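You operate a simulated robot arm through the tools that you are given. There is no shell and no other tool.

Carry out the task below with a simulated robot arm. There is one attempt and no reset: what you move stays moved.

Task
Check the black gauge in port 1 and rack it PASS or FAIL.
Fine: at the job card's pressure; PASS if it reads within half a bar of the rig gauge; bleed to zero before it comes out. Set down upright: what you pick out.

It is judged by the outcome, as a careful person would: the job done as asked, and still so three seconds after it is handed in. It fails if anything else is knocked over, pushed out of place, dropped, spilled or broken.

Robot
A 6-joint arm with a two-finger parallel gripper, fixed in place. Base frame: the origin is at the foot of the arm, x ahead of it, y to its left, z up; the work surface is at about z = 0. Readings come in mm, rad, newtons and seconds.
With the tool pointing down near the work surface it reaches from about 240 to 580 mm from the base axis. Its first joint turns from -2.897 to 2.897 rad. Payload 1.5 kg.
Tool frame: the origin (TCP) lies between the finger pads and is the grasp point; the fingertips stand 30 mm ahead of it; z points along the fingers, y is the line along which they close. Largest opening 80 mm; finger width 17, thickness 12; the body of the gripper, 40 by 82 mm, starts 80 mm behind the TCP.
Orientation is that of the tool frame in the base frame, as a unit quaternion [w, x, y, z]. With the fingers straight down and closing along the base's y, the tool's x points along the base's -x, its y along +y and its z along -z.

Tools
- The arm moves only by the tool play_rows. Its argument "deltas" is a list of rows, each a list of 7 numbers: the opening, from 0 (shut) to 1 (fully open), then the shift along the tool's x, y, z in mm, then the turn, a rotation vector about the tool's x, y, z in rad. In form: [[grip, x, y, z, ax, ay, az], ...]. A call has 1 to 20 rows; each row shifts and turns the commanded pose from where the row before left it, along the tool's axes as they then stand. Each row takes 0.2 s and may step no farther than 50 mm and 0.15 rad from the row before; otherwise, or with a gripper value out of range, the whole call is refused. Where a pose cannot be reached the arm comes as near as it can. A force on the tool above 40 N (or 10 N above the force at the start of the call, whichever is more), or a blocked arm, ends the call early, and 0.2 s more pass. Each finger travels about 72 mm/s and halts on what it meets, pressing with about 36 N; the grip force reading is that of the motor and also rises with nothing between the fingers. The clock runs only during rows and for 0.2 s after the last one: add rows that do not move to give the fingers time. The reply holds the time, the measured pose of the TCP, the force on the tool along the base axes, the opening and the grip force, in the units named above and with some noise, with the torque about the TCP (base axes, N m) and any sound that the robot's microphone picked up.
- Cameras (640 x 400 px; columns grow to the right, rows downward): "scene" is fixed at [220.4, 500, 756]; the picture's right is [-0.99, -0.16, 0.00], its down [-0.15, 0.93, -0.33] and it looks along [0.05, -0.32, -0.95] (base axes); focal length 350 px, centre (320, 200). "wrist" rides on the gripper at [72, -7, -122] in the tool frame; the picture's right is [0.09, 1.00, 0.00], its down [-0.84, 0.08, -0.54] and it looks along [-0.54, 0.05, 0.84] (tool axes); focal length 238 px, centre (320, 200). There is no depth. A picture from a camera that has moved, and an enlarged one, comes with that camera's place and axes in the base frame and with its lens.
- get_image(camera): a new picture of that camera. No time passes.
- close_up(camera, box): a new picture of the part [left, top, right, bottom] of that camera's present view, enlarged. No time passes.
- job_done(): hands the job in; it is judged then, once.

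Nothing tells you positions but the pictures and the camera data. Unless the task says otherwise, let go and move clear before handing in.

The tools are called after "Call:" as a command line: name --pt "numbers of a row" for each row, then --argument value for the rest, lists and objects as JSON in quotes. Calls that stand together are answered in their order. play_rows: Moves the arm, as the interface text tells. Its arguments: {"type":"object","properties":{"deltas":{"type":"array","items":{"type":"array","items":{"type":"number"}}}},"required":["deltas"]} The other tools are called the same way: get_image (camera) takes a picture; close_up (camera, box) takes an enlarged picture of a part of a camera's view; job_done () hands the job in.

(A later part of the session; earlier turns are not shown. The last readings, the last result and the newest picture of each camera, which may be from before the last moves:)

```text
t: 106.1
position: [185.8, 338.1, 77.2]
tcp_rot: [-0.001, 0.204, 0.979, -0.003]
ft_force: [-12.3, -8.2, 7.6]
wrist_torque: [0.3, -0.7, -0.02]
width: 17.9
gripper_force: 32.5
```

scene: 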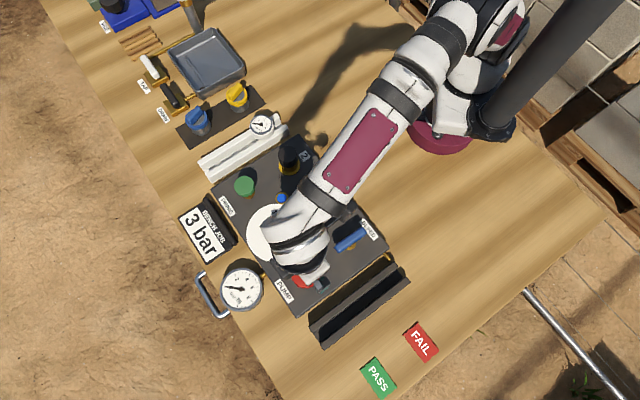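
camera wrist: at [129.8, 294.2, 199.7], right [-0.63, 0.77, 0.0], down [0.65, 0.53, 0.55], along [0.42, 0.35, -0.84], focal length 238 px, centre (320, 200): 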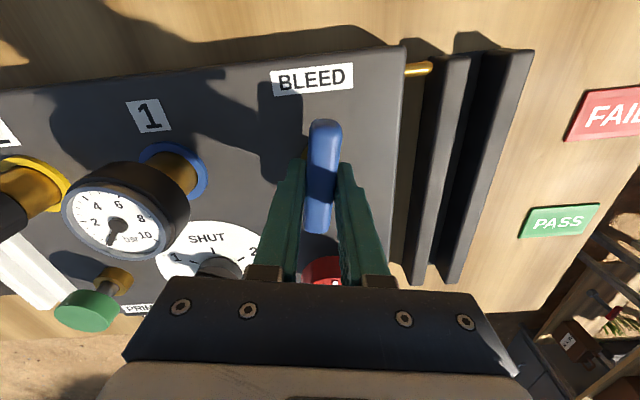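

Call:
play_rows --pt "0.0 0 0 0 0 0 0.1" --pt "0.0 0 0 0 0 0 0.1" --pt "0.0 0 0 0 0 0 0"

Call:
play_rows --pt "0.0 0 0 0 0 0 0.1" --pt "0.0 0 0 0 0 0 0.08" --pt "0.0 0 0 0 0 0 0"

Call:
get_image --camera "wrist"

```text
t: 106.8
position: [185.7, 338.1, 77.3]
tcp_rot: [-0.001, 0.3, 0.954, -0.004]
ft_force: [-3.3, -3.9, 5.5]
wrist_torque: [0.7, -0.16, 0.01]
width: 18.0
gripper_force: 32.3
stopped in row 3: the force on the tool passed its limit at 42 N (the readings are from after the stop); the commanded pose is now the measured one
```

```text
t: 107.6
position: [186.2, 338.0, 77.4]
tcp_rot: [0.001, 0.386, 0.922, -0.006]
ft_force: [-4.0, -19.3, 20.3]
wrist_torque: [0.0, -0.85, 0.57]
width: 18.0
gripper_force: 33.2
```

```text
taken
camera wrist: at [130.5, 384.8, 199.7], right [0.64, 0.77, -0.01], down [0.65, -0.54, 0.54], along [0.41, -0.36, -0.84], focal length 238 px, centre (320, 200)
```

wrist: 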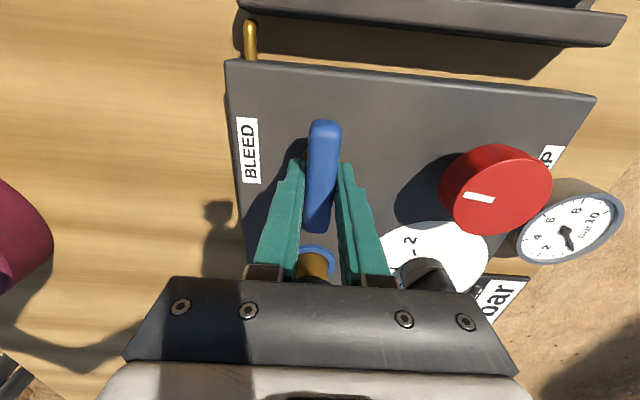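

The lever is back against its original stop. I'll release it, lift and return to the pump to test again.

Call:
play_rows --pt "0.0 0 0 0 0 0 -0.04" --pt "0.4 0 0 0 0 0 0" --pt "0.6 0 0 0 0 0 0" --pt "0.6 0 0 -25 0 0 0" --pt "0.6 0 0 -40 0 0 0" --pt "0.6 0 0 -25 0 0 0" --pt "0.6 0 0 0 0 0 0"

Call:
get_image --camera "wrist"

Call:
get_image --camera "scene"

```text
t: 109.2
position: [186.2, 338.9, 166.4]
tcp_rot: [-0.001, 0.366, 0.931, -0.004]
ft_force: [0.5, -0.5, 0.3]
wrist_torque: [-0.01, 0.02, 0.02]
width: 47.8
gripper_force: 0.1
```

```text
taken
camera wrist: at [129.0, 383.3, 290.0], right [0.61, 0.79, -0.01], down [0.67, -0.51, 0.54], along [0.42, -0.34, -0.84], focal length 238 px, centre (320, 200)
```

wrist: 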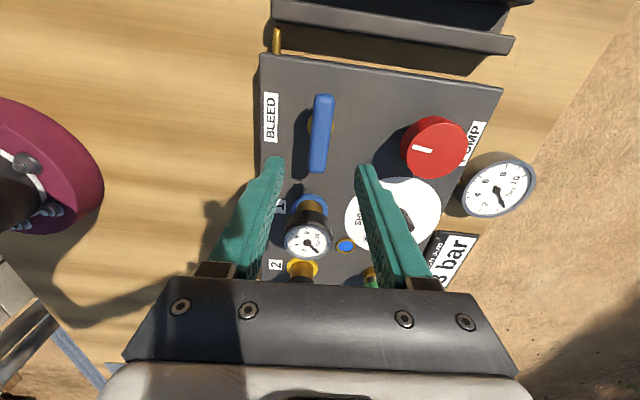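

```text
taken
```

scene: 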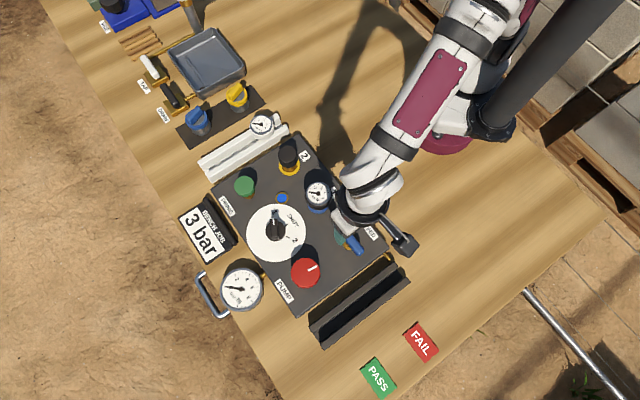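

Call:
play_rows --pt "0.8 0 0 0 0 0 -0.145" --pt "0.8 0 0 0 0 0 -0.145" --pt "0.8 0 0 0 0 0 -0.145" --pt "0.8 0 0 0 0 0 -0.145" --pt "0.8 0 0 0 0 0 -0.145" --pt "0.8 0 0 0 0 0 -0.145" --pt "0.8 0 0 0 0 0 -0.145" --pt "0.8 0 0 0 0 0 -0.145" --pt "0.8 0 0 0 0 0 -0.145" --pt "0.8 0 0 0 0 0 -0.145" --pt "0.8 0 0 0 0 0 -0.145" --pt "0.8 0 0 0 0 0 -0.145" --pt "0.8 0 0 0 0 0 -0.145" --pt "0.8 0 0 0 0 0 -0.145" --pt "0.8 0 0 0 0 0 -0.145" --pt "1 0 0 0 0 0 -0.145" --pt "1 0 0 0 0 0 0" --pt "1 0 0 0 0 0 0"

```text
t: 113.0
position: [186.3, 339.0, 167.2]
tcp_rot: [0.005, 0.707, -0.707, 0.001]
ft_force: [0.2, 0.0, 0.8]
wrist_torque: [-0.03, 0.02, -0.01]
width: 80.0
gripper_force: 0.0
```

Call:
play_rows --pt "1 0 0 0 0.0057 -0.0085 0" --pt "1 -26.2 -24.9 0 0 0 0" --pt "1 -26.2 -24.9 0 0 0 0" --pt "1 -26.2 -24.9 0 0 0 0" --pt "1 0 0 40 0 0 0" --pt "1 0 0 22 0 0 0" --pt "1 0 0 0 0 0 0" --pt "1 0 0 0 0 0 0"

Call:
get_image --camera "wrist"

```text
t: 114.8
position: [261.6, 416.2, 105.8]
tcp_rot: [0.0, -0.707, 0.707, 0.0]
ft_force: [0.0, 0.4, -0.7]
wrist_torque: [-0.05, 0.03, -0.01]
width: 79.9
gripper_force: 0.0
```

```text
taken
camera wrist: at [268.3, 345.3, 228.4], right [-1.0, -0.09, 0.0], down [-0.08, 0.84, 0.54], along [-0.05, 0.54, -0.84], focal length 238 px, centre (320, 200)
```

wrist: 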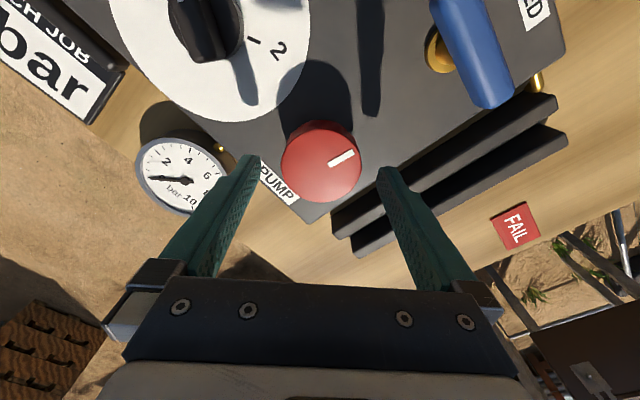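

Call:
play_rows --pt "1 0 0.8 12 0 0 0" --pt "1 0 0 12 0 0 0" --pt "1 0 0 7 0 0 0" --pt "0.6 0 0 0 0 0 0" --pt "0.5 0 0 0 0 0 0" --pt "0.5 0 0 0 0 0 0"

Call:
play_rows --pt "0.5 0 0 0 0 0 0.08" --pt "0.5 0 0 0 0 0 0.08" --pt "0.5 0 0 0 0 0 0"

Call:
close_up --camera "scene" --box '[195, 255, 291, 315]'

Call:
get_image --camera "wrist"

```text
t: 116.2
position: [260.4, 417.3, 74.2]
tcp_rot: [0.001, -0.707, 0.707, -0.003]
ft_force: [25.6, 2.1, -13.4]
wrist_torque: [0.54, 0.2, 0.03]
width: 55.2
gripper_force: 44.9
```

```text
t: 117.0
position: [261.6, 416.9, 73.5]
tcp_rot: [0.003, -0.648, 0.762, -0.001]
ft_force: [35.9, 0.3, -4.7]
wrist_torque: [0.02, -0.29, 0.01]
width: 55.3
gripper_force: 45.4
```

```text
6.67 times, centred on (243, 285) of scene
camera zoom: at [220.4, 500.0, 756.0], right [-0.99, -0.16, 0.0], down [-0.15, 0.93, -0.33], along [0.05, -0.32, -0.95], focal length 2334 px, centre (833, -367)
```

zoom: 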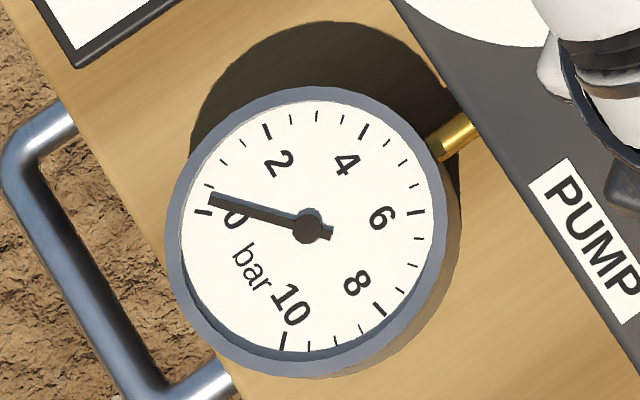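

```text
taken
camera wrist: at [255.7, 345.1, 196.8], right [-1.0, 0.07, 0.0], down [0.06, 0.84, 0.54], along [0.04, 0.54, -0.84], focal length 238 px, centre (320, 200)
```

wrist: 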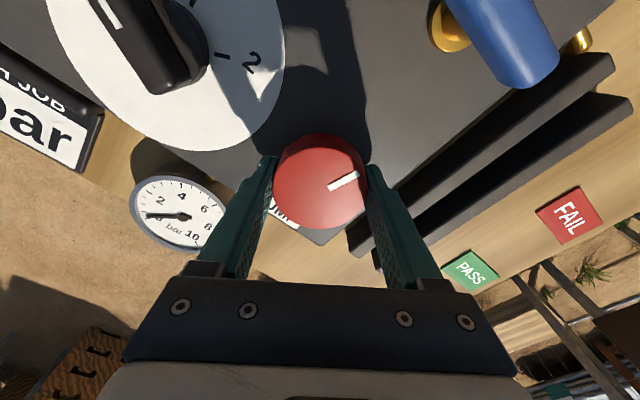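

The rig gauge is now rising (about 0.3 bar), so the original lever position is the closed one. I'll turn clockwise in small steps towards 3 bar.

Call:
play_rows --pt "0.5 0 -1.2 0 0 0 0.1" --pt "0.5 0 0 0 0 0 0.1" --pt "0.5 0 0 0 0 0 0.1" --pt "0.5 0 0 0 0 0 0"

Call:
close_up --camera "scene" --box '[195, 255, 291, 315]'

```text
t: 118.0
position: [262.2, 417.7, 74.5]
tcp_rot: [0.0, -0.527, 0.85, -0.001]
ft_force: [22.3, -15.8, 22.7]
wrist_torque: [-0.95, 0.36, -0.02]
width: 55.7
gripper_force: 45.0
```

```text
6.67 times, centred on (243, 285) of scene
camera zoom: at [220.4, 500.0, 756.0], right [-0.99, -0.16, 0.0], down [-0.15, 0.93, -0.33], along [0.05, -0.32, -0.95], focal length 2334 px, centre (833, -367)
```

zoom: 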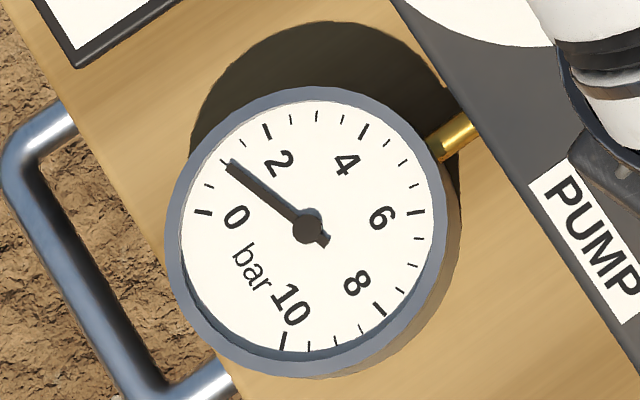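

Call:
play_rows --pt "0.5 0.3 -0.8 0 0 0 0.1" --pt "0.5 0 0 0 0 0 0.1" --pt "0.5 0 0 0 0 0 0.1" --pt "0.5 0 0 0 0 0 0"

Call:
play_rows --pt "0.5 0 0 0 0 0 0.1" --pt "0.5 0 0 0 0 0 0.1" --pt "0.5 0 0 0 0 0 0"

Call:
close_up --camera "scene" --box '[195, 255, 291, 315]'

```text
t: 119.0
position: [261.1, 416.8, 73.5]
tcp_rot: [0.002, -0.394, 0.919, 0.002]
ft_force: [6.3, 5.7, 17.0]
wrist_torque: [0.12, -0.81, 0.0]
width: 55.5
gripper_force: 45.2
```

```text
t: 119.8
position: [261.8, 418.9, 73.8]
tcp_rot: [0.001, -0.301, 0.953, 0.001]
ft_force: [-7.3, 30.3, 5.5]
wrist_torque: [0.25, -0.8, -0.04]
width: 55.2
gripper_force: 45.0
```

```text
6.67 times, centred on (243, 285) of scene
camera zoom: at [220.4, 500.0, 756.0], right [-0.99, -0.16, 0.0], down [-0.15, 0.93, -0.33], along [0.05, -0.32, -0.95], focal length 2334 px, centre (833, -367)
```

zoom: 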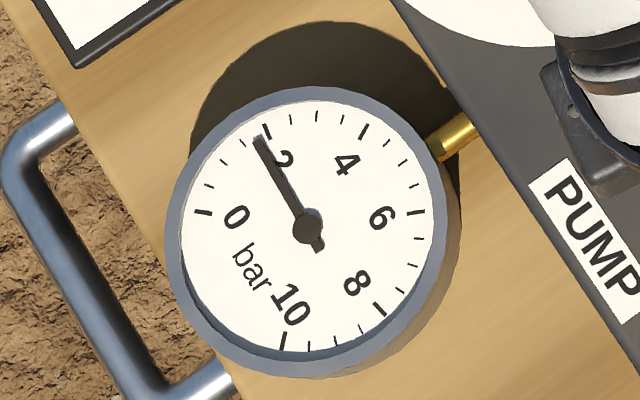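

Call:
play_rows --pt "0.5 -0.4 1.0 0 0 0 0.1" --pt "0.5 0 0 0 0 0 0.1" --pt "0.5 0 0 0 0 0 0.1" --pt "0.5 0 0 0 0 0 0"

Call:
close_up --camera "scene" --box '[195, 255, 291, 315]'

```text
t: 120.8
position: [262.7, 416.3, 72.7]
tcp_rot: [0.001, -0.154, 0.988, -0.001]
ft_force: [-9.6, 15.6, -0.5]
wrist_torque: [0.46, -0.66, 0.01]
width: 55.2
gripper_force: 45.5
```

```text
6.67 times, centred on (243, 285) of scene
camera zoom: at [220.4, 500.0, 756.0], right [-0.99, -0.16, 0.0], down [-0.15, 0.93, -0.33], along [0.05, -0.32, -0.95], focal length 2334 px, centre (833, -367)
```

zoom: 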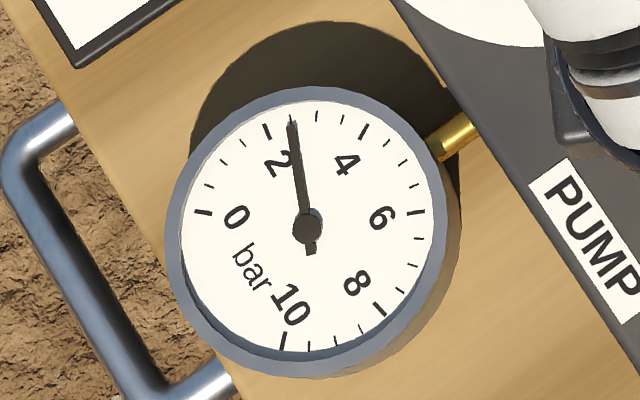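

Rig is at about 2.5 bar. A bit more.

Call:
play_rows --pt "0.5 -0.3 0.5 0 0 0 0.1" --pt "0.5 0 0 0 0 0 0.1" --pt "0.5 0 0 0 0 0 0"

Call:
close_up --camera "scene" --box '[195, 255, 291, 315]'

```text
t: 121.7
position: [260.9, 416.9, 74.1]
tcp_rot: [-0.001, -0.053, 0.999, -0.002]
ft_force: [-3.4, -6.6, 5.9]
wrist_torque: [0.77, -0.2, 0.03]
width: 55.1
gripper_force: 44.8
stopped in row 3: the force on the tool passed its limit at 42 N (the readings are from after the stop); the commanded pose is now the measured one
```

```text
6.67 times, centred on (243, 285) of scene
camera zoom: at [220.4, 500.0, 756.0], right [-0.99, -0.16, 0.0], down [-0.15, 0.93, -0.33], along [0.05, -0.32, -0.95], focal length 2334 px, centre (833, -367)
```

zoom: 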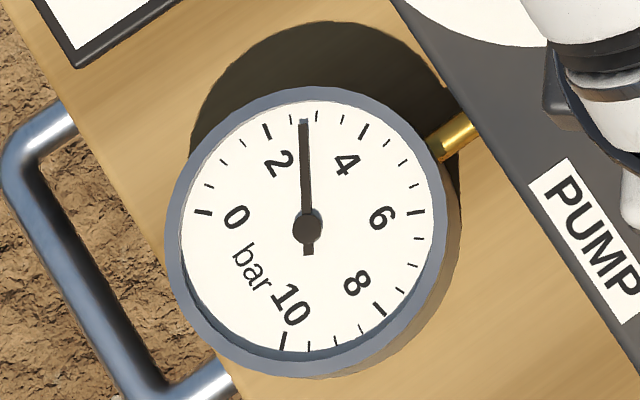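

Call:
play_rows --pt "0.5 0 0 0 0 0 0.07" --pt "0.5 0 0 0 0 0 0.06" --pt "0.5 0 0 0 0 0 0"

Call:
close_up --camera "scene" --box '[195, 255, 291, 315]'

```text
t: 122.5
position: [261.6, 417.1, 73.9]
tcp_rot: [-0.001, 0.012, 1.0, -0.002]
ft_force: [-4.7, -25.6, 28.7]
wrist_torque: [0.11, 0.43, 0.03]
width: 55.2
gripper_force: 45.3
```

```text
6.67 times, centred on (243, 285) of scene
camera zoom: at [220.4, 500.0, 756.0], right [-0.99, -0.16, 0.0], down [-0.15, 0.93, -0.33], along [0.05, -0.32, -0.95], focal length 2334 px, centre (833, -367)
```

zoom: 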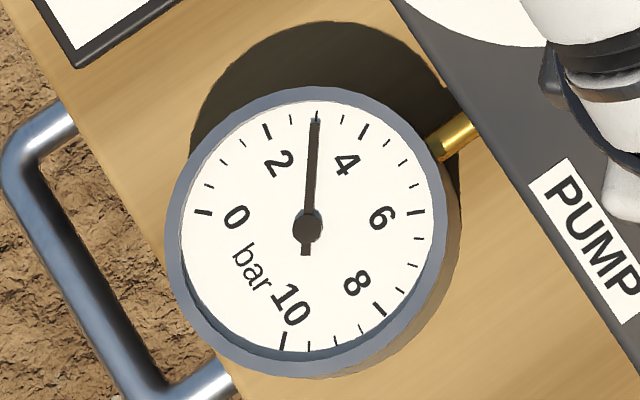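

The rig gauge is at 3.0 bar. Now I'll read the black gauge.

Call:
close_up --camera "scene" --box '[286, 170, 350, 210]'

Call:
get_image --camera "wrist"

Call:
get_image --camera "scene"

```text
10.00 times, centred on (318, 190) of scene
camera zoom: at [220.4, 500.0, 756.0], right [-0.99, -0.16, 0.0], down [-0.15, 0.93, -0.33], along [0.05, -0.32, -0.95], focal length 3502 px, centre (340, 300)
```

zoom: 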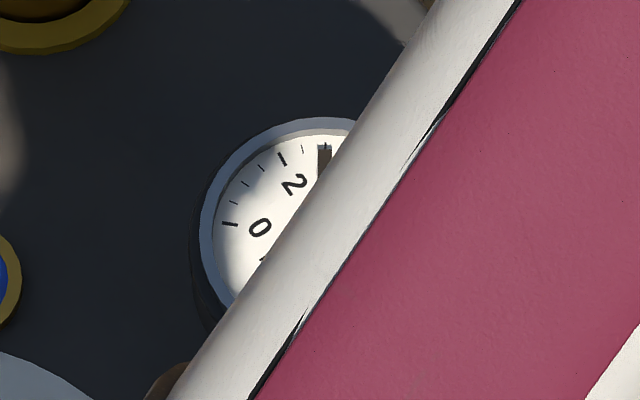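

```text
taken
camera wrist: at [189.8, 412.6, 197.0], right [-0.07, 1.0, 0.0], down [0.84, 0.06, 0.54], along [0.54, 0.03, -0.84], focal length 238 px, centre (320, 200)
```

wrist: 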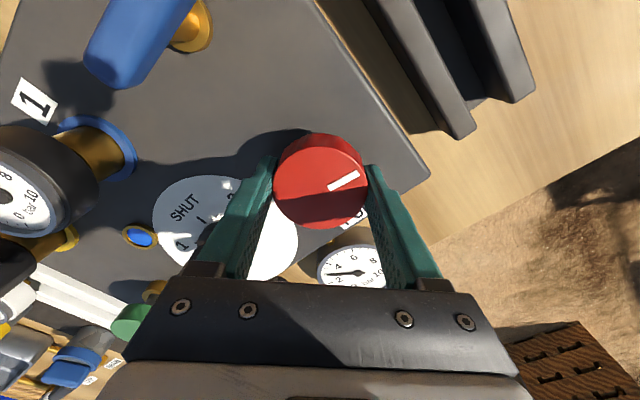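

```text
taken
```

scene: 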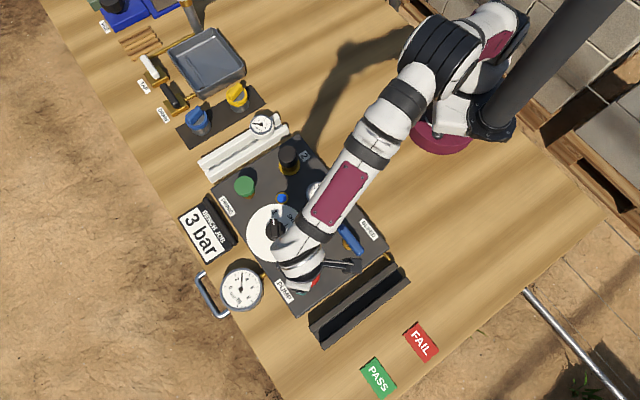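

I'll release the knob, lift clear, and read both gauges unobstructed.

Call:
play_rows --pt "0.8 0 0 0 0 0 0" --pt "1 0 0 0 0 0 0" --pt "1 0 0 -25 0 0 0" --pt "1 0 0 -40 0 0 0" --pt "1 0 0 -40 0 0 0" --pt "1 0 0 0 0 0 0"

Call:
close_up --camera "scene" --box '[195, 255, 291, 315]'

Call:
close_up --camera "scene" --box '[286, 170, 350, 210]'

Call:
get_image --camera "wrist"

```text
t: 123.9
position: [263.4, 418.7, 179.8]
tcp_rot: [0.0, 0.012, 1.0, -0.002]
ft_force: [0.2, 0.4, 0.3]
wrist_torque: [0.03, -0.02, 0.02]
width: 80.2
gripper_force: 0.0
```

```text
6.67 times, centred on (243, 285) of scene
camera zoom: at [220.4, 500.0, 756.0], right [-0.99, -0.16, 0.0], down [-0.15, 0.93, -0.33], along [0.05, -0.32, -0.95], focal length 2334 px, centre (833, -367)
```

zoom: 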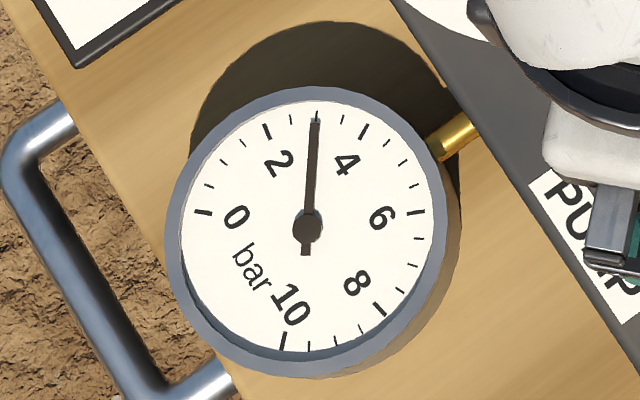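

```text
10.00 times, centred on (318, 190) of scene
camera zoom: at [220.4, 500.0, 756.0], right [-0.99, -0.16, 0.0], down [-0.15, 0.93, -0.33], along [0.05, -0.32, -0.95], focal length 3502 px, centre (340, 300)
```

zoom: 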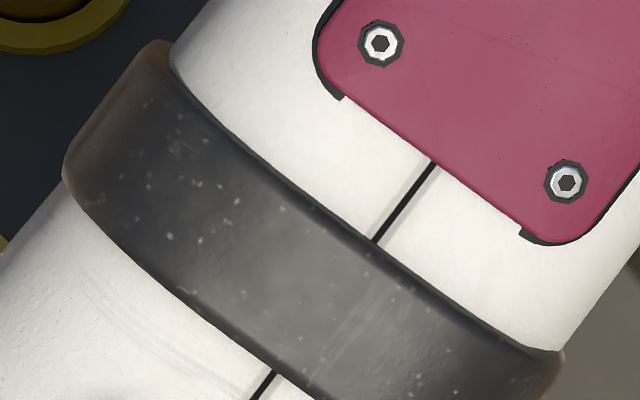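

```text
taken
camera wrist: at [191.2, 413.6, 303.0], right [-0.07, 1.0, 0.0], down [0.84, 0.06, 0.54], along [0.54, 0.03, -0.84], focal length 238 px, centre (320, 200)
```

wrist: 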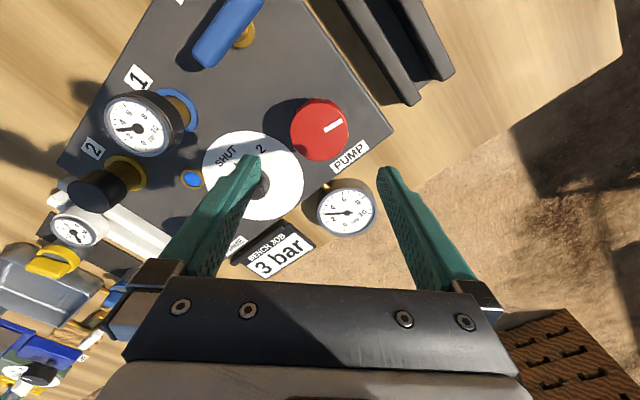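

The pressure holds at 3.0 bar. I'll zoom in on the black gauge with the wrist camera, then move the arm aside for the scene camera.

Call:
close_up --camera "wrist" --box '[96, 85, 192, 145]'

Call:
close_up --camera "wrist" --box '[300, 170, 396, 230]'

Call:
play_rows --pt "1 0 40 0 0 0 0" --pt "1 0 40 0 0 0 0" --pt "1 0 0 0 0 0 0"

Call:
get_image --camera "scene"

```text
6.67 times, centred on (144, 115) of wrist
camera zoom: at [191.2, 413.6, 303.0], right [-0.07, 1.0, 0.0], down [0.84, 0.06, 0.54], along [0.54, 0.03, -0.84], focal length 1589 px, centre (1493, 767)
```

zoom: 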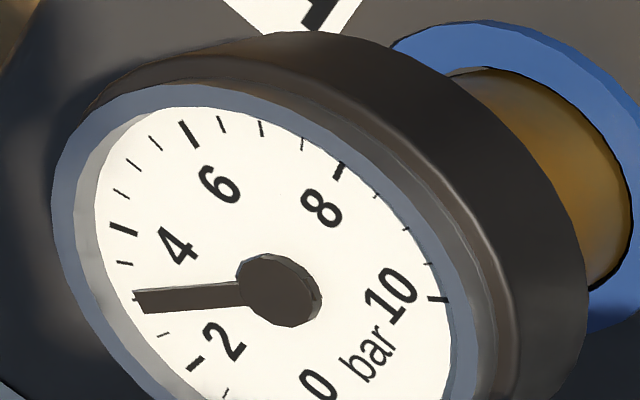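

```text
6.67 times, centred on (348, 200) of wrist
camera zoom: at [191.2, 413.6, 303.0], right [-0.07, 1.0, 0.0], down [0.84, 0.06, 0.54], along [0.54, 0.03, -0.84], focal length 1589 px, centre (133, 200)
```

zoom: 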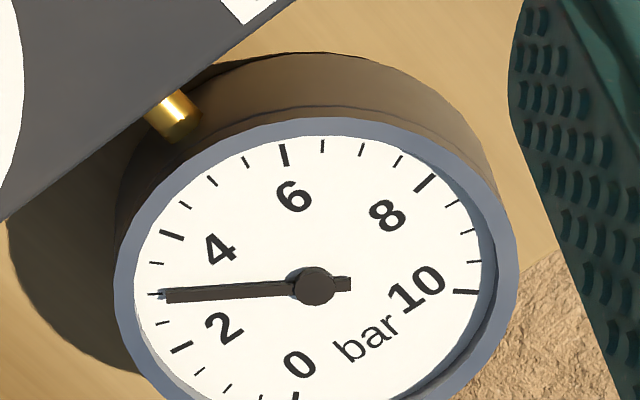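

```text
t: 124.7
position: [264.1, 499.1, 176.8]
tcp_rot: [-0.001, 0.011, 1.0, -0.002]
ft_force: [-0.2, 0.6, 0.9]
wrist_torque: [0.01, -0.02, -0.04]
width: 80.1
gripper_force: 0.0
```

```text
taken
```

scene: 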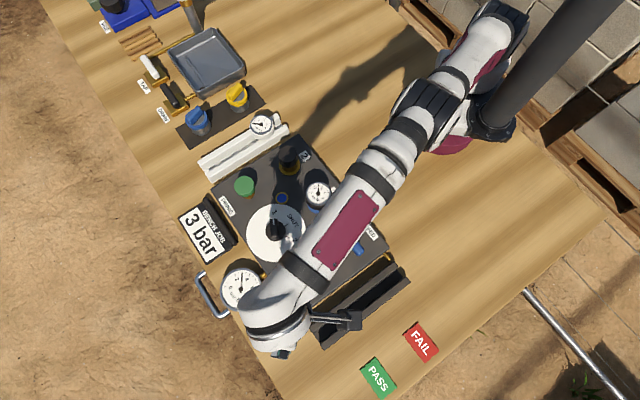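

Call:
close_up --camera "scene" --box '[294, 175, 342, 205]'

Call:
close_up --camera "scene" --box '[211, 265, 275, 305]'

```text
13.33 times, centred on (318, 190) of scene
camera zoom: at [220.4, 500.0, 756.0], right [-0.99, -0.16, 0.0], down [-0.15, 0.93, -0.33], along [0.05, -0.32, -0.95], focal length 4669 px, centre (347, 333)
```

zoom: 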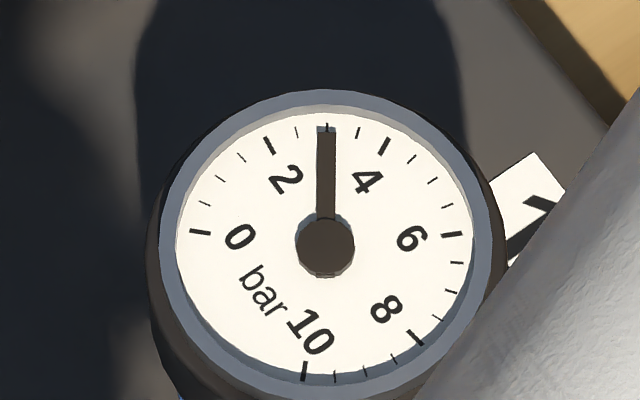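

```text
10.00 times, centred on (243, 285) of scene
camera zoom: at [220.4, 500.0, 756.0], right [-0.99, -0.16, 0.0], down [-0.15, 0.93, -0.33], along [0.05, -0.32, -0.95], focal length 3502 px, centre (1090, -650)
```

zoom: 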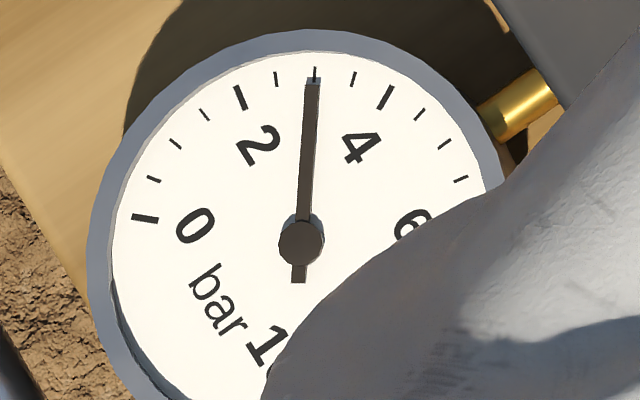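

Both gauges read 3.0 bar, so the black gauge is within half a bar: PASS. Next I'll bleed to zero by swinging the bleed lever crosswise, this time starting from the other wrist side so the 90° turn stays within range.

Call:
play_rows --pt "0.8 18.75 -40.3 0 0 0 0" --pt "0.7 18.75 -40.3 0 0 0 0" --pt "0.6 18.75 -40.3 0 0 0 0" --pt "0.6 18.75 -40.3 0 0 0 0" --pt "0.6 0 0 0 0 0 0.127" --pt "0.6 0 0 0 0 0 0.127" --pt "0.6 0 0 0 0 0 0.127" --pt "0.6 0 0 0 0 0 0.127" --pt "0.6 0 0 0 0 0 0.127" --pt "0.6 0 0 0 0 0 0.127" --pt "0.6 0 0 0 0 0 0" --pt "0.6 0 0 0 0 0 0"

Call:
get_image --camera "wrist"

Call:
close_up --camera "wrist" --box '[256, 80, 384, 160]'

```text
t: 127.3
position: [184.6, 338.3, 177.9]
tcp_rot: [0.0, 0.383, 0.924, -0.002]
ft_force: [0.3, -0.2, 0.2]
wrist_torque: [0.0, -0.02, -0.02]
width: 47.9
gripper_force: 0.1
```

```text
taken
camera wrist: at [129.3, 384.6, 301.0], right [0.64, 0.77, 0.0], down [0.65, -0.54, 0.54], along [0.41, -0.35, -0.84], focal length 238 px, centre (320, 200)
```

wrist: 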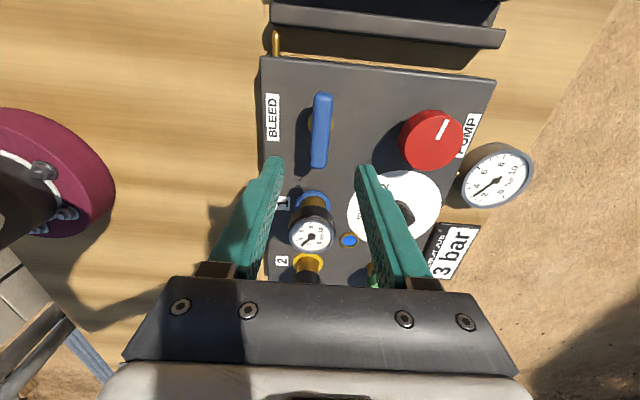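

```text
5.00 times, centred on (320, 120) of wrist
camera zoom: at [129.3, 384.6, 301.0], right [0.64, 0.77, 0.0], down [0.65, -0.54, 0.54], along [0.41, -0.35, -0.84], focal length 1192 px, centre (320, 600)
```

zoom: 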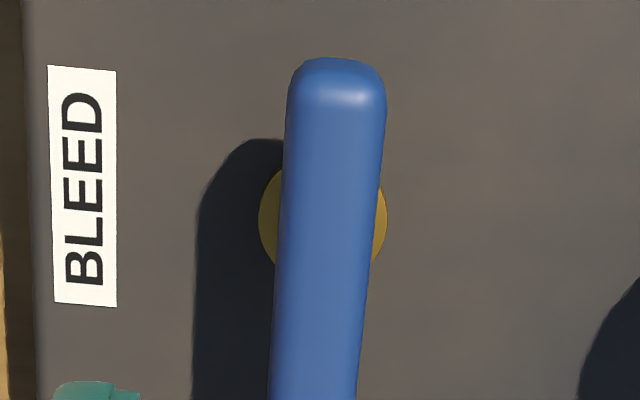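

Call:
play_rows --pt "0.6 0 0 40 0 0 0" --pt "0.6 0 0 40 0 0 0" --pt "0.6 0 0 12 0 0 0" --pt "0.6 0 0 0 0 0 0"

Call:
get_image --camera "wrist"

```text
t: 128.3
position: [185.5, 338.1, 89.1]
tcp_rot: [0.0, 0.383, 0.924, -0.001]
ft_force: [-0.2, -0.2, 0.5]
wrist_torque: [0.01, -0.01, -0.05]
width: 47.8
gripper_force: 0.1
```

```text
taken
camera wrist: at [129.1, 384.8, 212.2], right [0.64, 0.77, 0.0], down [0.65, -0.54, 0.54], along [0.42, -0.35, -0.84], focal length 238 px, centre (320, 200)
```

wrist: 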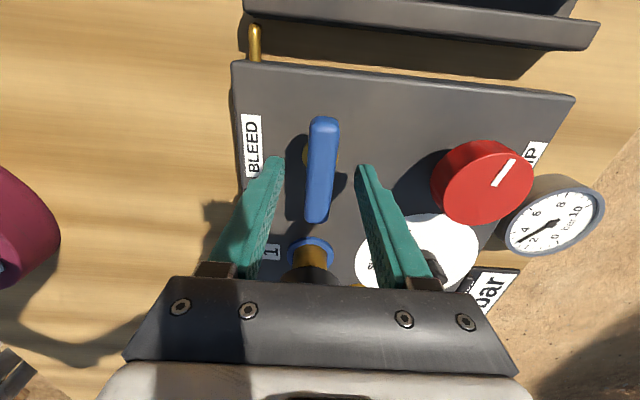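

Call:
play_rows --pt "0.6 0 0 13 0 0 0" --pt "0.2 0 0 0 0 0 0" --pt "0.0 0 0 0 0 0 0" --pt "0.0 0 0 0 0 0 0"

Call:
play_rows --pt "0.0 0 0 0 0 0 -0.1" --pt "0.0 0 0 0 0 0 -0.1" --pt "0.0 0 0 0 0 0 0"

Call:
close_up --camera "scene" --box '[195, 255, 291, 315]'

```text
t: 129.3
position: [183.2, 339.1, 74.8]
tcp_rot: [0.0, 0.383, 0.924, -0.002]
ft_force: [1.9, 4.0, -6.5]
wrist_torque: [0.26, -0.33, 0.04]
width: 17.9
gripper_force: 32.1
```

```text
t: 130.1
position: [185.1, 337.6, 75.0]
tcp_rot: [0.0, 0.287, 0.958, -0.001]
ft_force: [2.0, 30.3, -21.8]
wrist_torque: [0.04, 0.01, 0.01]
width: 17.7
gripper_force: 32.2
```

```text
6.67 times, centred on (243, 285) of scene
camera zoom: at [220.4, 500.0, 756.0], right [-0.99, -0.16, 0.0], down [-0.15, 0.93, -0.33], along [0.05, -0.32, -0.95], focal length 2334 px, centre (833, -367)
```

zoom: 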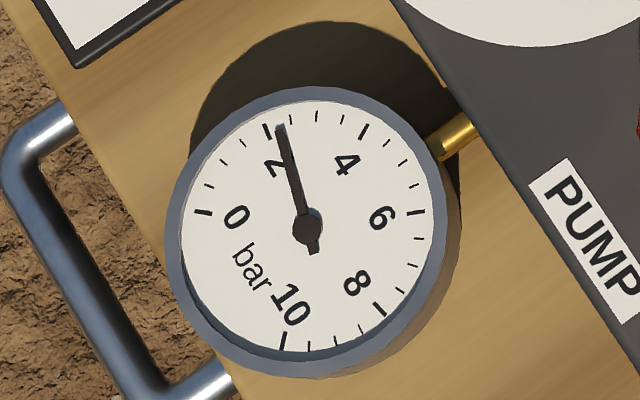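

It is bleeding down. I'll keep opening the lever.

Call:
play_rows --pt "0.0 0.5 0.9 0 0 0 -0.1" --pt "0.0 0 0 0 0 0 -0.1" --pt "0.0 0 0 0 0 0 0"

Call:
play_rows --pt "0.0 0 0 0 0 0 -0.1" --pt "0.0 0 0 0 0 0 -0.1" --pt "0.0 0 0 0 0 0 0"

Call:
close_up --camera "scene" --box '[195, 255, 291, 315]'

```text
t: 130.9
position: [183.4, 339.4, 75.4]
tcp_rot: [-0.001, 0.191, 0.982, -0.001]
ft_force: [5.3, 29.4, -20.8]
wrist_torque: [0.15, -0.36, 0.04]
width: 17.8
gripper_force: 33.0
```

```text
t: 131.7
position: [184.8, 338.8, 74.8]
tcp_rot: [-0.001, 0.093, 0.996, -0.001]
ft_force: [5.6, 2.6, 27.7]
wrist_torque: [0.67, -0.17, 0.07]
width: 18.0
gripper_force: 33.2
```

```text
6.67 times, centred on (243, 285) of scene
camera zoom: at [220.4, 500.0, 756.0], right [-0.99, -0.16, 0.0], down [-0.15, 0.93, -0.33], along [0.05, -0.32, -0.95], focal length 2334 px, centre (833, -367)
```

zoom: 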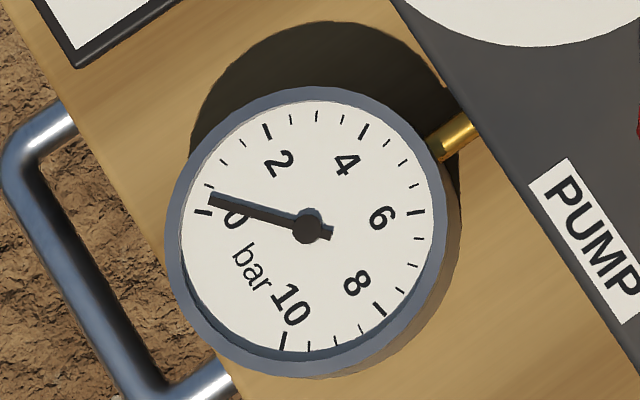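

Call:
play_rows --pt "0.0 0 0 0 0 0 -0.1" --pt "0.0 0 0 0 0 0 -0.1" --pt "0.0 0 0 0 0 0 0"

Call:
play_rows --pt "0.0 0 0 0 0 0 -0.1" --pt "0.0 0 0 0 0 0 -0.1" --pt "0.0 0 0 0 0 0 0"

Call:
play_rows --pt "0.0 0 0 0 0 0 -0.1" --pt "0.0 0 0 0 0 0 -0.1" --pt "0.0 0 0 0 0 0 0"

Call:
close_up --camera "scene" --box '[195, 255, 291, 315]'

```text
t: 132.5
position: [183.5, 339.1, 74.5]
tcp_rot: [-0.001, -0.008, 1.0, -0.002]
ft_force: [4.1, 3.1, 27.6]
wrist_torque: [0.43, 0.08, 0.07]
width: 17.9
gripper_force: 32.7
```

```text
t: 133.3
position: [184.2, 339.7, 73.9]
tcp_rot: [0.0, -0.108, 0.994, -0.002]
ft_force: [0.5, 23.6, 14.9]
wrist_torque: [0.11, 0.17, -0.01]
width: 17.5
gripper_force: 32.2
```

```text
t: 134.1
position: [184.7, 339.2, 72.7]
tcp_rot: [-0.001, -0.206, 0.979, -0.002]
ft_force: [-8.4, 35.8, 3.7]
wrist_torque: [0.13, 0.14, -0.03]
width: 18.0
gripper_force: 31.9
```

```text
6.67 times, centred on (243, 285) of scene
camera zoom: at [220.4, 500.0, 756.0], right [-0.99, -0.16, 0.0], down [-0.15, 0.93, -0.33], along [0.05, -0.32, -0.95], focal length 2334 px, centre (833, -367)
```

zoom: 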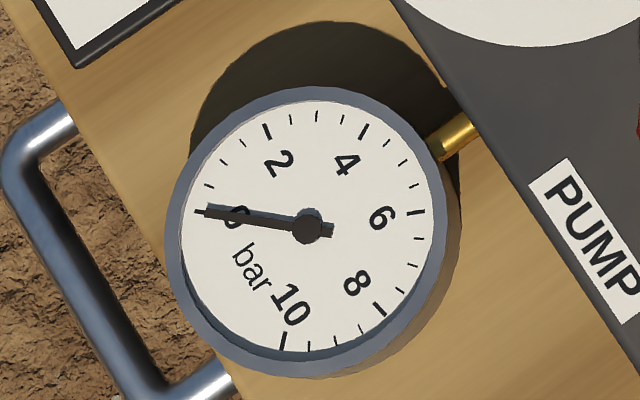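

The rig is at zero. I'll finish opening the lever fully and then release it.

Call:
play_rows --pt "0.0 0 1.2 0 0 0 -0.1" --pt "0.0 0 0 0 0 0 -0.1" --pt "0.0 0 0 0 0 0 0"

Call:
play_rows --pt "0.0 0 0.3 0 0 0 -0.1" --pt "0.0 0 0 0 0 0 -0.06" --pt "0.0 0 0 0 0 0 0"

Call:
play_rows --pt "0.4 0 0 0 0 0 0" --pt "0.7 0 0 0 0 0 0" --pt "0.7 0 0 -20 0 0 0" --pt "0.7 0 0 -40 0 0 0" --pt "0.7 0 0 -40 0 0 0" --pt "0.7 0 0 0 0 0 0"

Call:
get_image --camera "wrist"

Call:
get_image --camera "scene"

```text
t: 134.9
position: [183.9, 340.3, 74.0]
tcp_rot: [-0.001, -0.303, 0.953, -0.002]
ft_force: [2.2, 9.9, 23.4]
wrist_torque: [0.06, 0.58, 0.11]
width: 18.0
gripper_force: 32.4
```

```text
t: 135.7
position: [183.5, 340.2, 74.7]
tcp_rot: [-0.002, -0.379, 0.926, -0.001]
ft_force: [22.0, -0.7, 9.0]
wrist_torque: [0.7, -0.29, 0.12]
width: 18.1
gripper_force: 32.5
```

```text
t: 137.1
position: [184.6, 342.1, 175.0]
tcp_rot: [-0.002, -0.378, 0.926, -0.002]
ft_force: [-0.1, -1.0, 0.4]
wrist_torque: [-0.02, 0.0, 0.01]
width: 55.9
gripper_force: 0.2
```

```text
taken
camera wrist: at [137.5, 286.9, 297.4], right [-0.76, 0.65, 0.0], down [0.54, 0.64, 0.54], along [0.35, 0.41, -0.84], focal length 238 px, centre (320, 200)
```

wrist: 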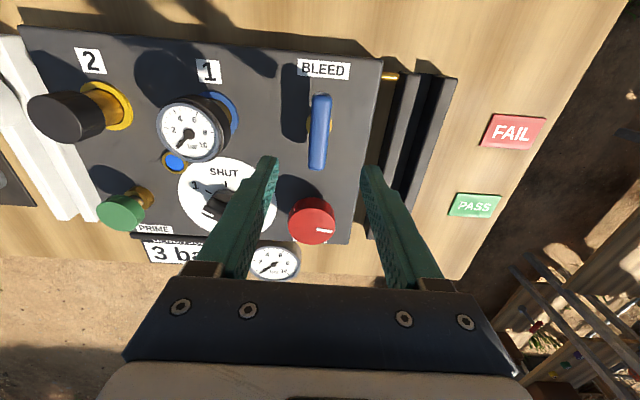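

```text
taken
```

scene: 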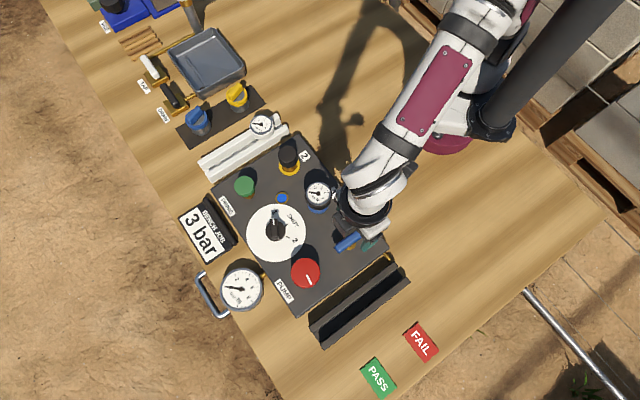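

Both gauges show zero. I'll confirm with close-ups, then move over the black gauge to take it out.

Call:
close_up --camera "scene" --box '[294, 175, 342, 205]'

Call:
play_rows --pt "1 0 0 0 -0.0022 -0.0052 0" --pt "1 0.7 -37.4 0 0 0 0" --pt "1 0.7 -37.4 0 0 0 0" --pt "1 0.7 -37.4 0 0 0 0" --pt "1 0 0 0 0 0 0" --pt "1 0 0 0 0 0 0"

Call:
close_up --camera "wrist" --box '[240, 90, 400, 190]'

Call:
get_image --camera "wrist"

```text
13.33 times, centred on (318, 190) of scene
camera zoom: at [220.4, 500.0, 756.0], right [-0.99, -0.16, 0.0], down [-0.15, 0.93, -0.33], along [0.05, -0.32, -0.95], focal length 4669 px, centre (347, 333)
```

zoom: 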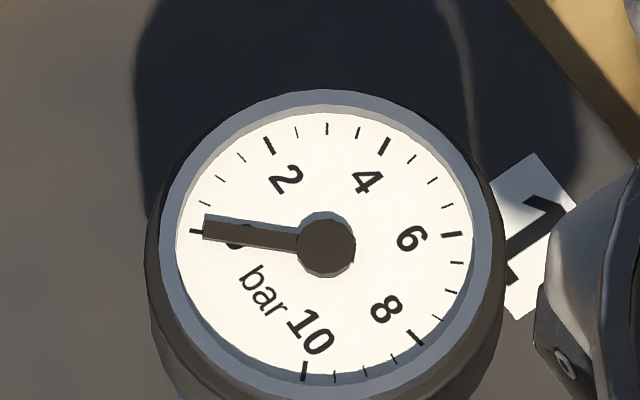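

```text
t: 138.5
position: [261.7, 261.1, 170.0]
tcp_rot: [0.0, -0.378, 0.926, 0.001]
ft_force: [1.2, 0.3, 0.1]
wrist_torque: [0.02, 0.0, 0.03]
width: 79.9
gripper_force: 0.1
```

```text
4.00 times, centred on (320, 140) of wrist
camera zoom: at [214.3, 204.6, 292.4], right [-0.76, 0.65, 0.0], down [0.54, 0.64, 0.54], along [0.35, 0.41, -0.84], focal length 953 px, centre (320, 440)
```

zoom: 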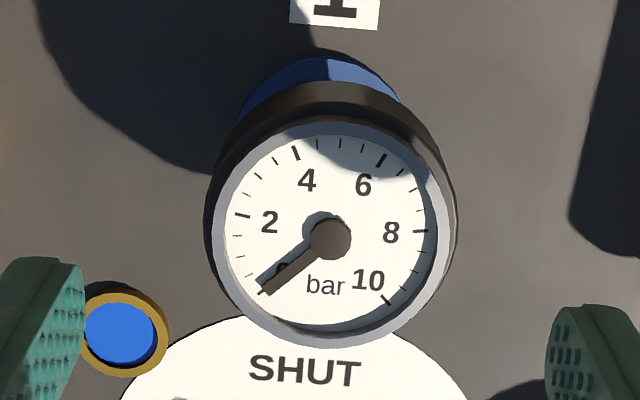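

```text
taken
camera wrist: at [214.3, 204.6, 292.4], right [-0.76, 0.65, 0.0], down [0.54, 0.64, 0.54], along [0.35, 0.41, -0.84], focal length 238 px, centre (320, 200)
```

wrist: 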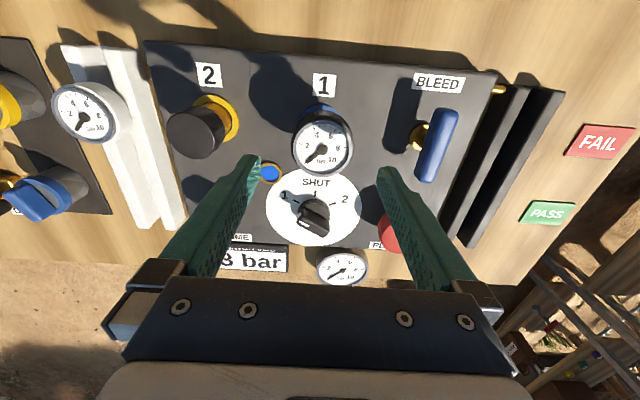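

The black gauge reads zero too. I'll shift 2 mm to centre, then lower around the head with the fingers open.

Call:
play_rows --pt "1 0 2.0 0 0 0 0" --pt "1 0 0 25 0 0 0" --pt "1 0 0 20 0 0 0" --pt "1 0 0 0 0 0 0" --pt "1 0 0 0 0 0 0"

Call:
close_up --camera "wrist" --box '[240, 110, 400, 210]'

```text
t: 139.7
position: [257.2, 262.7, 128.4]
tcp_rot: [0.0, -0.378, 0.926, 0.001]
ft_force: [0.3, 0.2, 0.4]
wrist_torque: [0.01, -0.01, -0.02]
width: 79.8
gripper_force: 0.1
```

```text
4.00 times, centred on (320, 160) of wrist
camera zoom: at [210.7, 206.3, 252.1], right [-0.76, 0.65, 0.0], down [0.54, 0.64, 0.54], along [0.35, 0.41, -0.84], focal length 953 px, centre (320, 360)
```

zoom: 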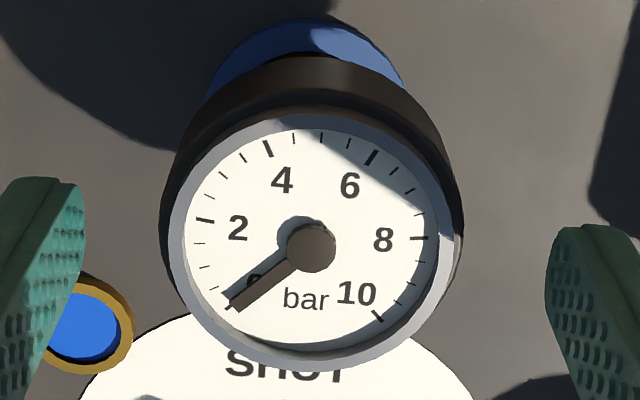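

Call:
play_rows --pt "1 -0.8 -1.4 0 0 0 0" --pt "1 0 0 12 0 0 0" --pt "1 0 0 12 0 0 0" --pt "1 0 0 5 0 0 0" --pt "1 0 0 0 0 0 0" --pt "1 0 0 0 0 0 0"

Call:
close_up --camera "wrist" --box '[240, 120, 400, 220]'

```text
t: 141.1
position: [260.8, 260.8, 99.9]
tcp_rot: [0.0, -0.378, 0.926, 0.001]
ft_force: [-0.1, 0.3, 0.8]
wrist_torque: [0.03, 0.01, -0.01]
width: 80.3
gripper_force: 0.1
```

```text
4.00 times, centred on (320, 170) of wrist
camera zoom: at [214.2, 204.7, 223.1], right [-0.76, 0.65, 0.0], down [0.54, 0.64, 0.54], along [0.35, 0.41, -0.84], focal length 953 px, centre (320, 320)
```

zoom: 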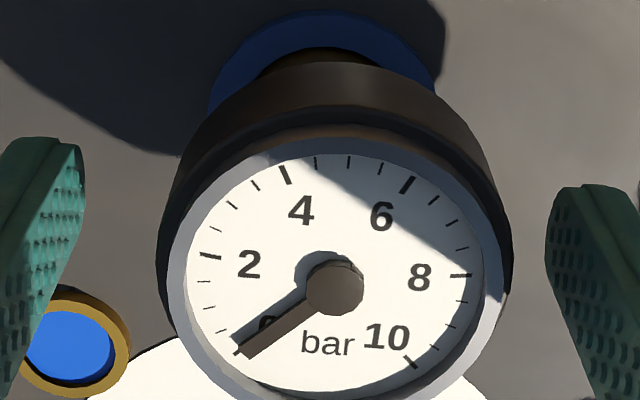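

Call:
play_rows --pt "1 0 2.0 0 0 0 0" --pt "1 0 0 0 0 0 0" --pt "1 0 0 0 0 0 0"

Call:
close_up --camera "wrist" --box '[240, 120, 400, 220]'

```text
t: 141.9
position: [260.9, 262.2, 100.1]
tcp_rot: [0.0, -0.378, 0.926, 0.001]
ft_force: [0.8, -0.1, -0.8]
wrist_torque: [0.02, 0.04, 0.04]
width: 80.2
gripper_force: 0.0
```

```text
4.00 times, centred on (320, 170) of wrist
camera zoom: at [213.3, 206.2, 223.2], right [-0.76, 0.65, 0.0], down [0.54, 0.64, 0.54], along [0.35, 0.41, -0.84], focal length 953 px, centre (320, 320)
```

zoom: 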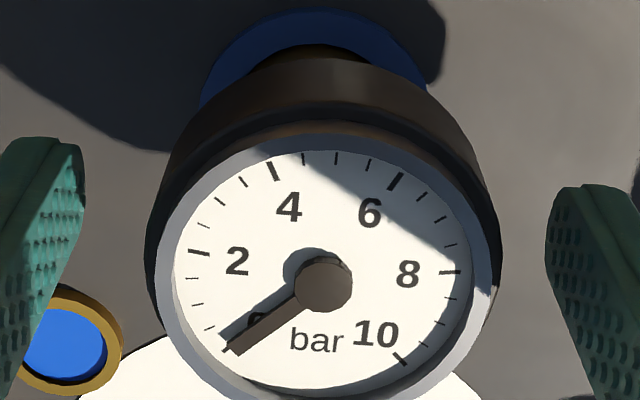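

Centred now. Closing on the gauge.

Call:
play_rows --pt "0.5 0 0 0 0 0 0" --pt "0.3 0 0 0 0 0 0" --pt "0.3 0 0 0 0 0 0"

```text
t: 142.7
position: [260.3, 262.0, 100.3]
tcp_rot: [0.0, -0.378, 0.926, 0.001]
ft_force: [0.7, -0.3, 1.0]
wrist_torque: [-0.05, -0.04, 0.05]
width: 53.8
gripper_force: 35.8
```

A clean grip at 53.8 mm. Lifting straight up, slowly at first.

Call:
play_rows --pt "0.3 0 0 -4 0 0 0" --pt "0.3 0 0 -4 0 0 0" --pt "0.3 0 0 -6 0 0 0" --pt "0.3 0 0 -8 0 0 0" --pt "0.3 0 0 -10 0 0 0" --pt "0.3 0 0 -10 0 0 0" --pt "0.3 0 0 0 0 0 0"

Call:
play_rows --pt "0.3 0 0 -20 0 0 0" --pt "0.3 0 0 -30 0 0 0" --pt "0.3 0 0 0 0 0 0"

Call:
get_image --camera "wrist"

Call:
get_image --camera "scene"

```text
t: 144.3
position: [260.1, 259.8, 143.7]
tcp_rot: [0.0, -0.377, 0.926, 0.001]
ft_force: [0.0, -0.2, -2.1]
wrist_torque: [0.01, -0.01, 0.0]
width: 53.7
gripper_force: 36.1
```

```text
t: 145.1
position: [259.6, 259.3, 194.9]
tcp_rot: [0.0, -0.378, 0.926, 0.001]
ft_force: [0.1, 0.6, -0.6]
wrist_torque: [0.01, -0.05, -0.02]
width: 53.9
gripper_force: 35.8
```

```text
taken
camera wrist: at [212.3, 204.4, 317.0], right [-0.76, 0.65, 0.0], down [0.54, 0.64, 0.54], along [0.35, 0.41, -0.84], focal length 238 px, centre (320, 200)
```

wrist: 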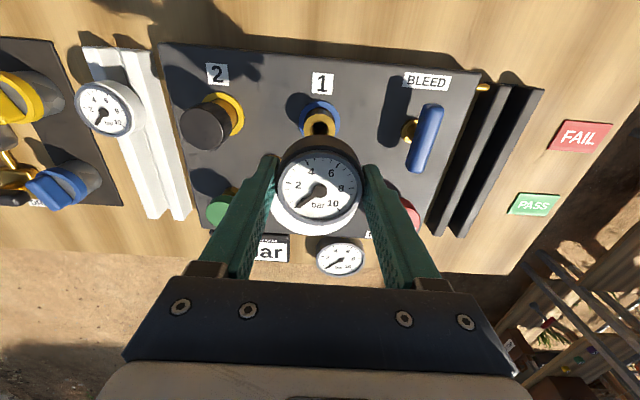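

```text
taken
```

scene: 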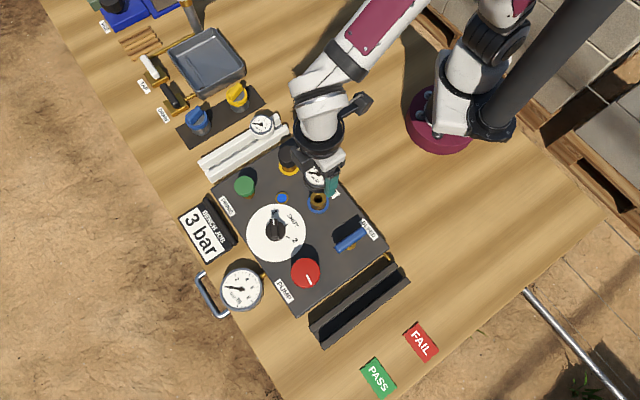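

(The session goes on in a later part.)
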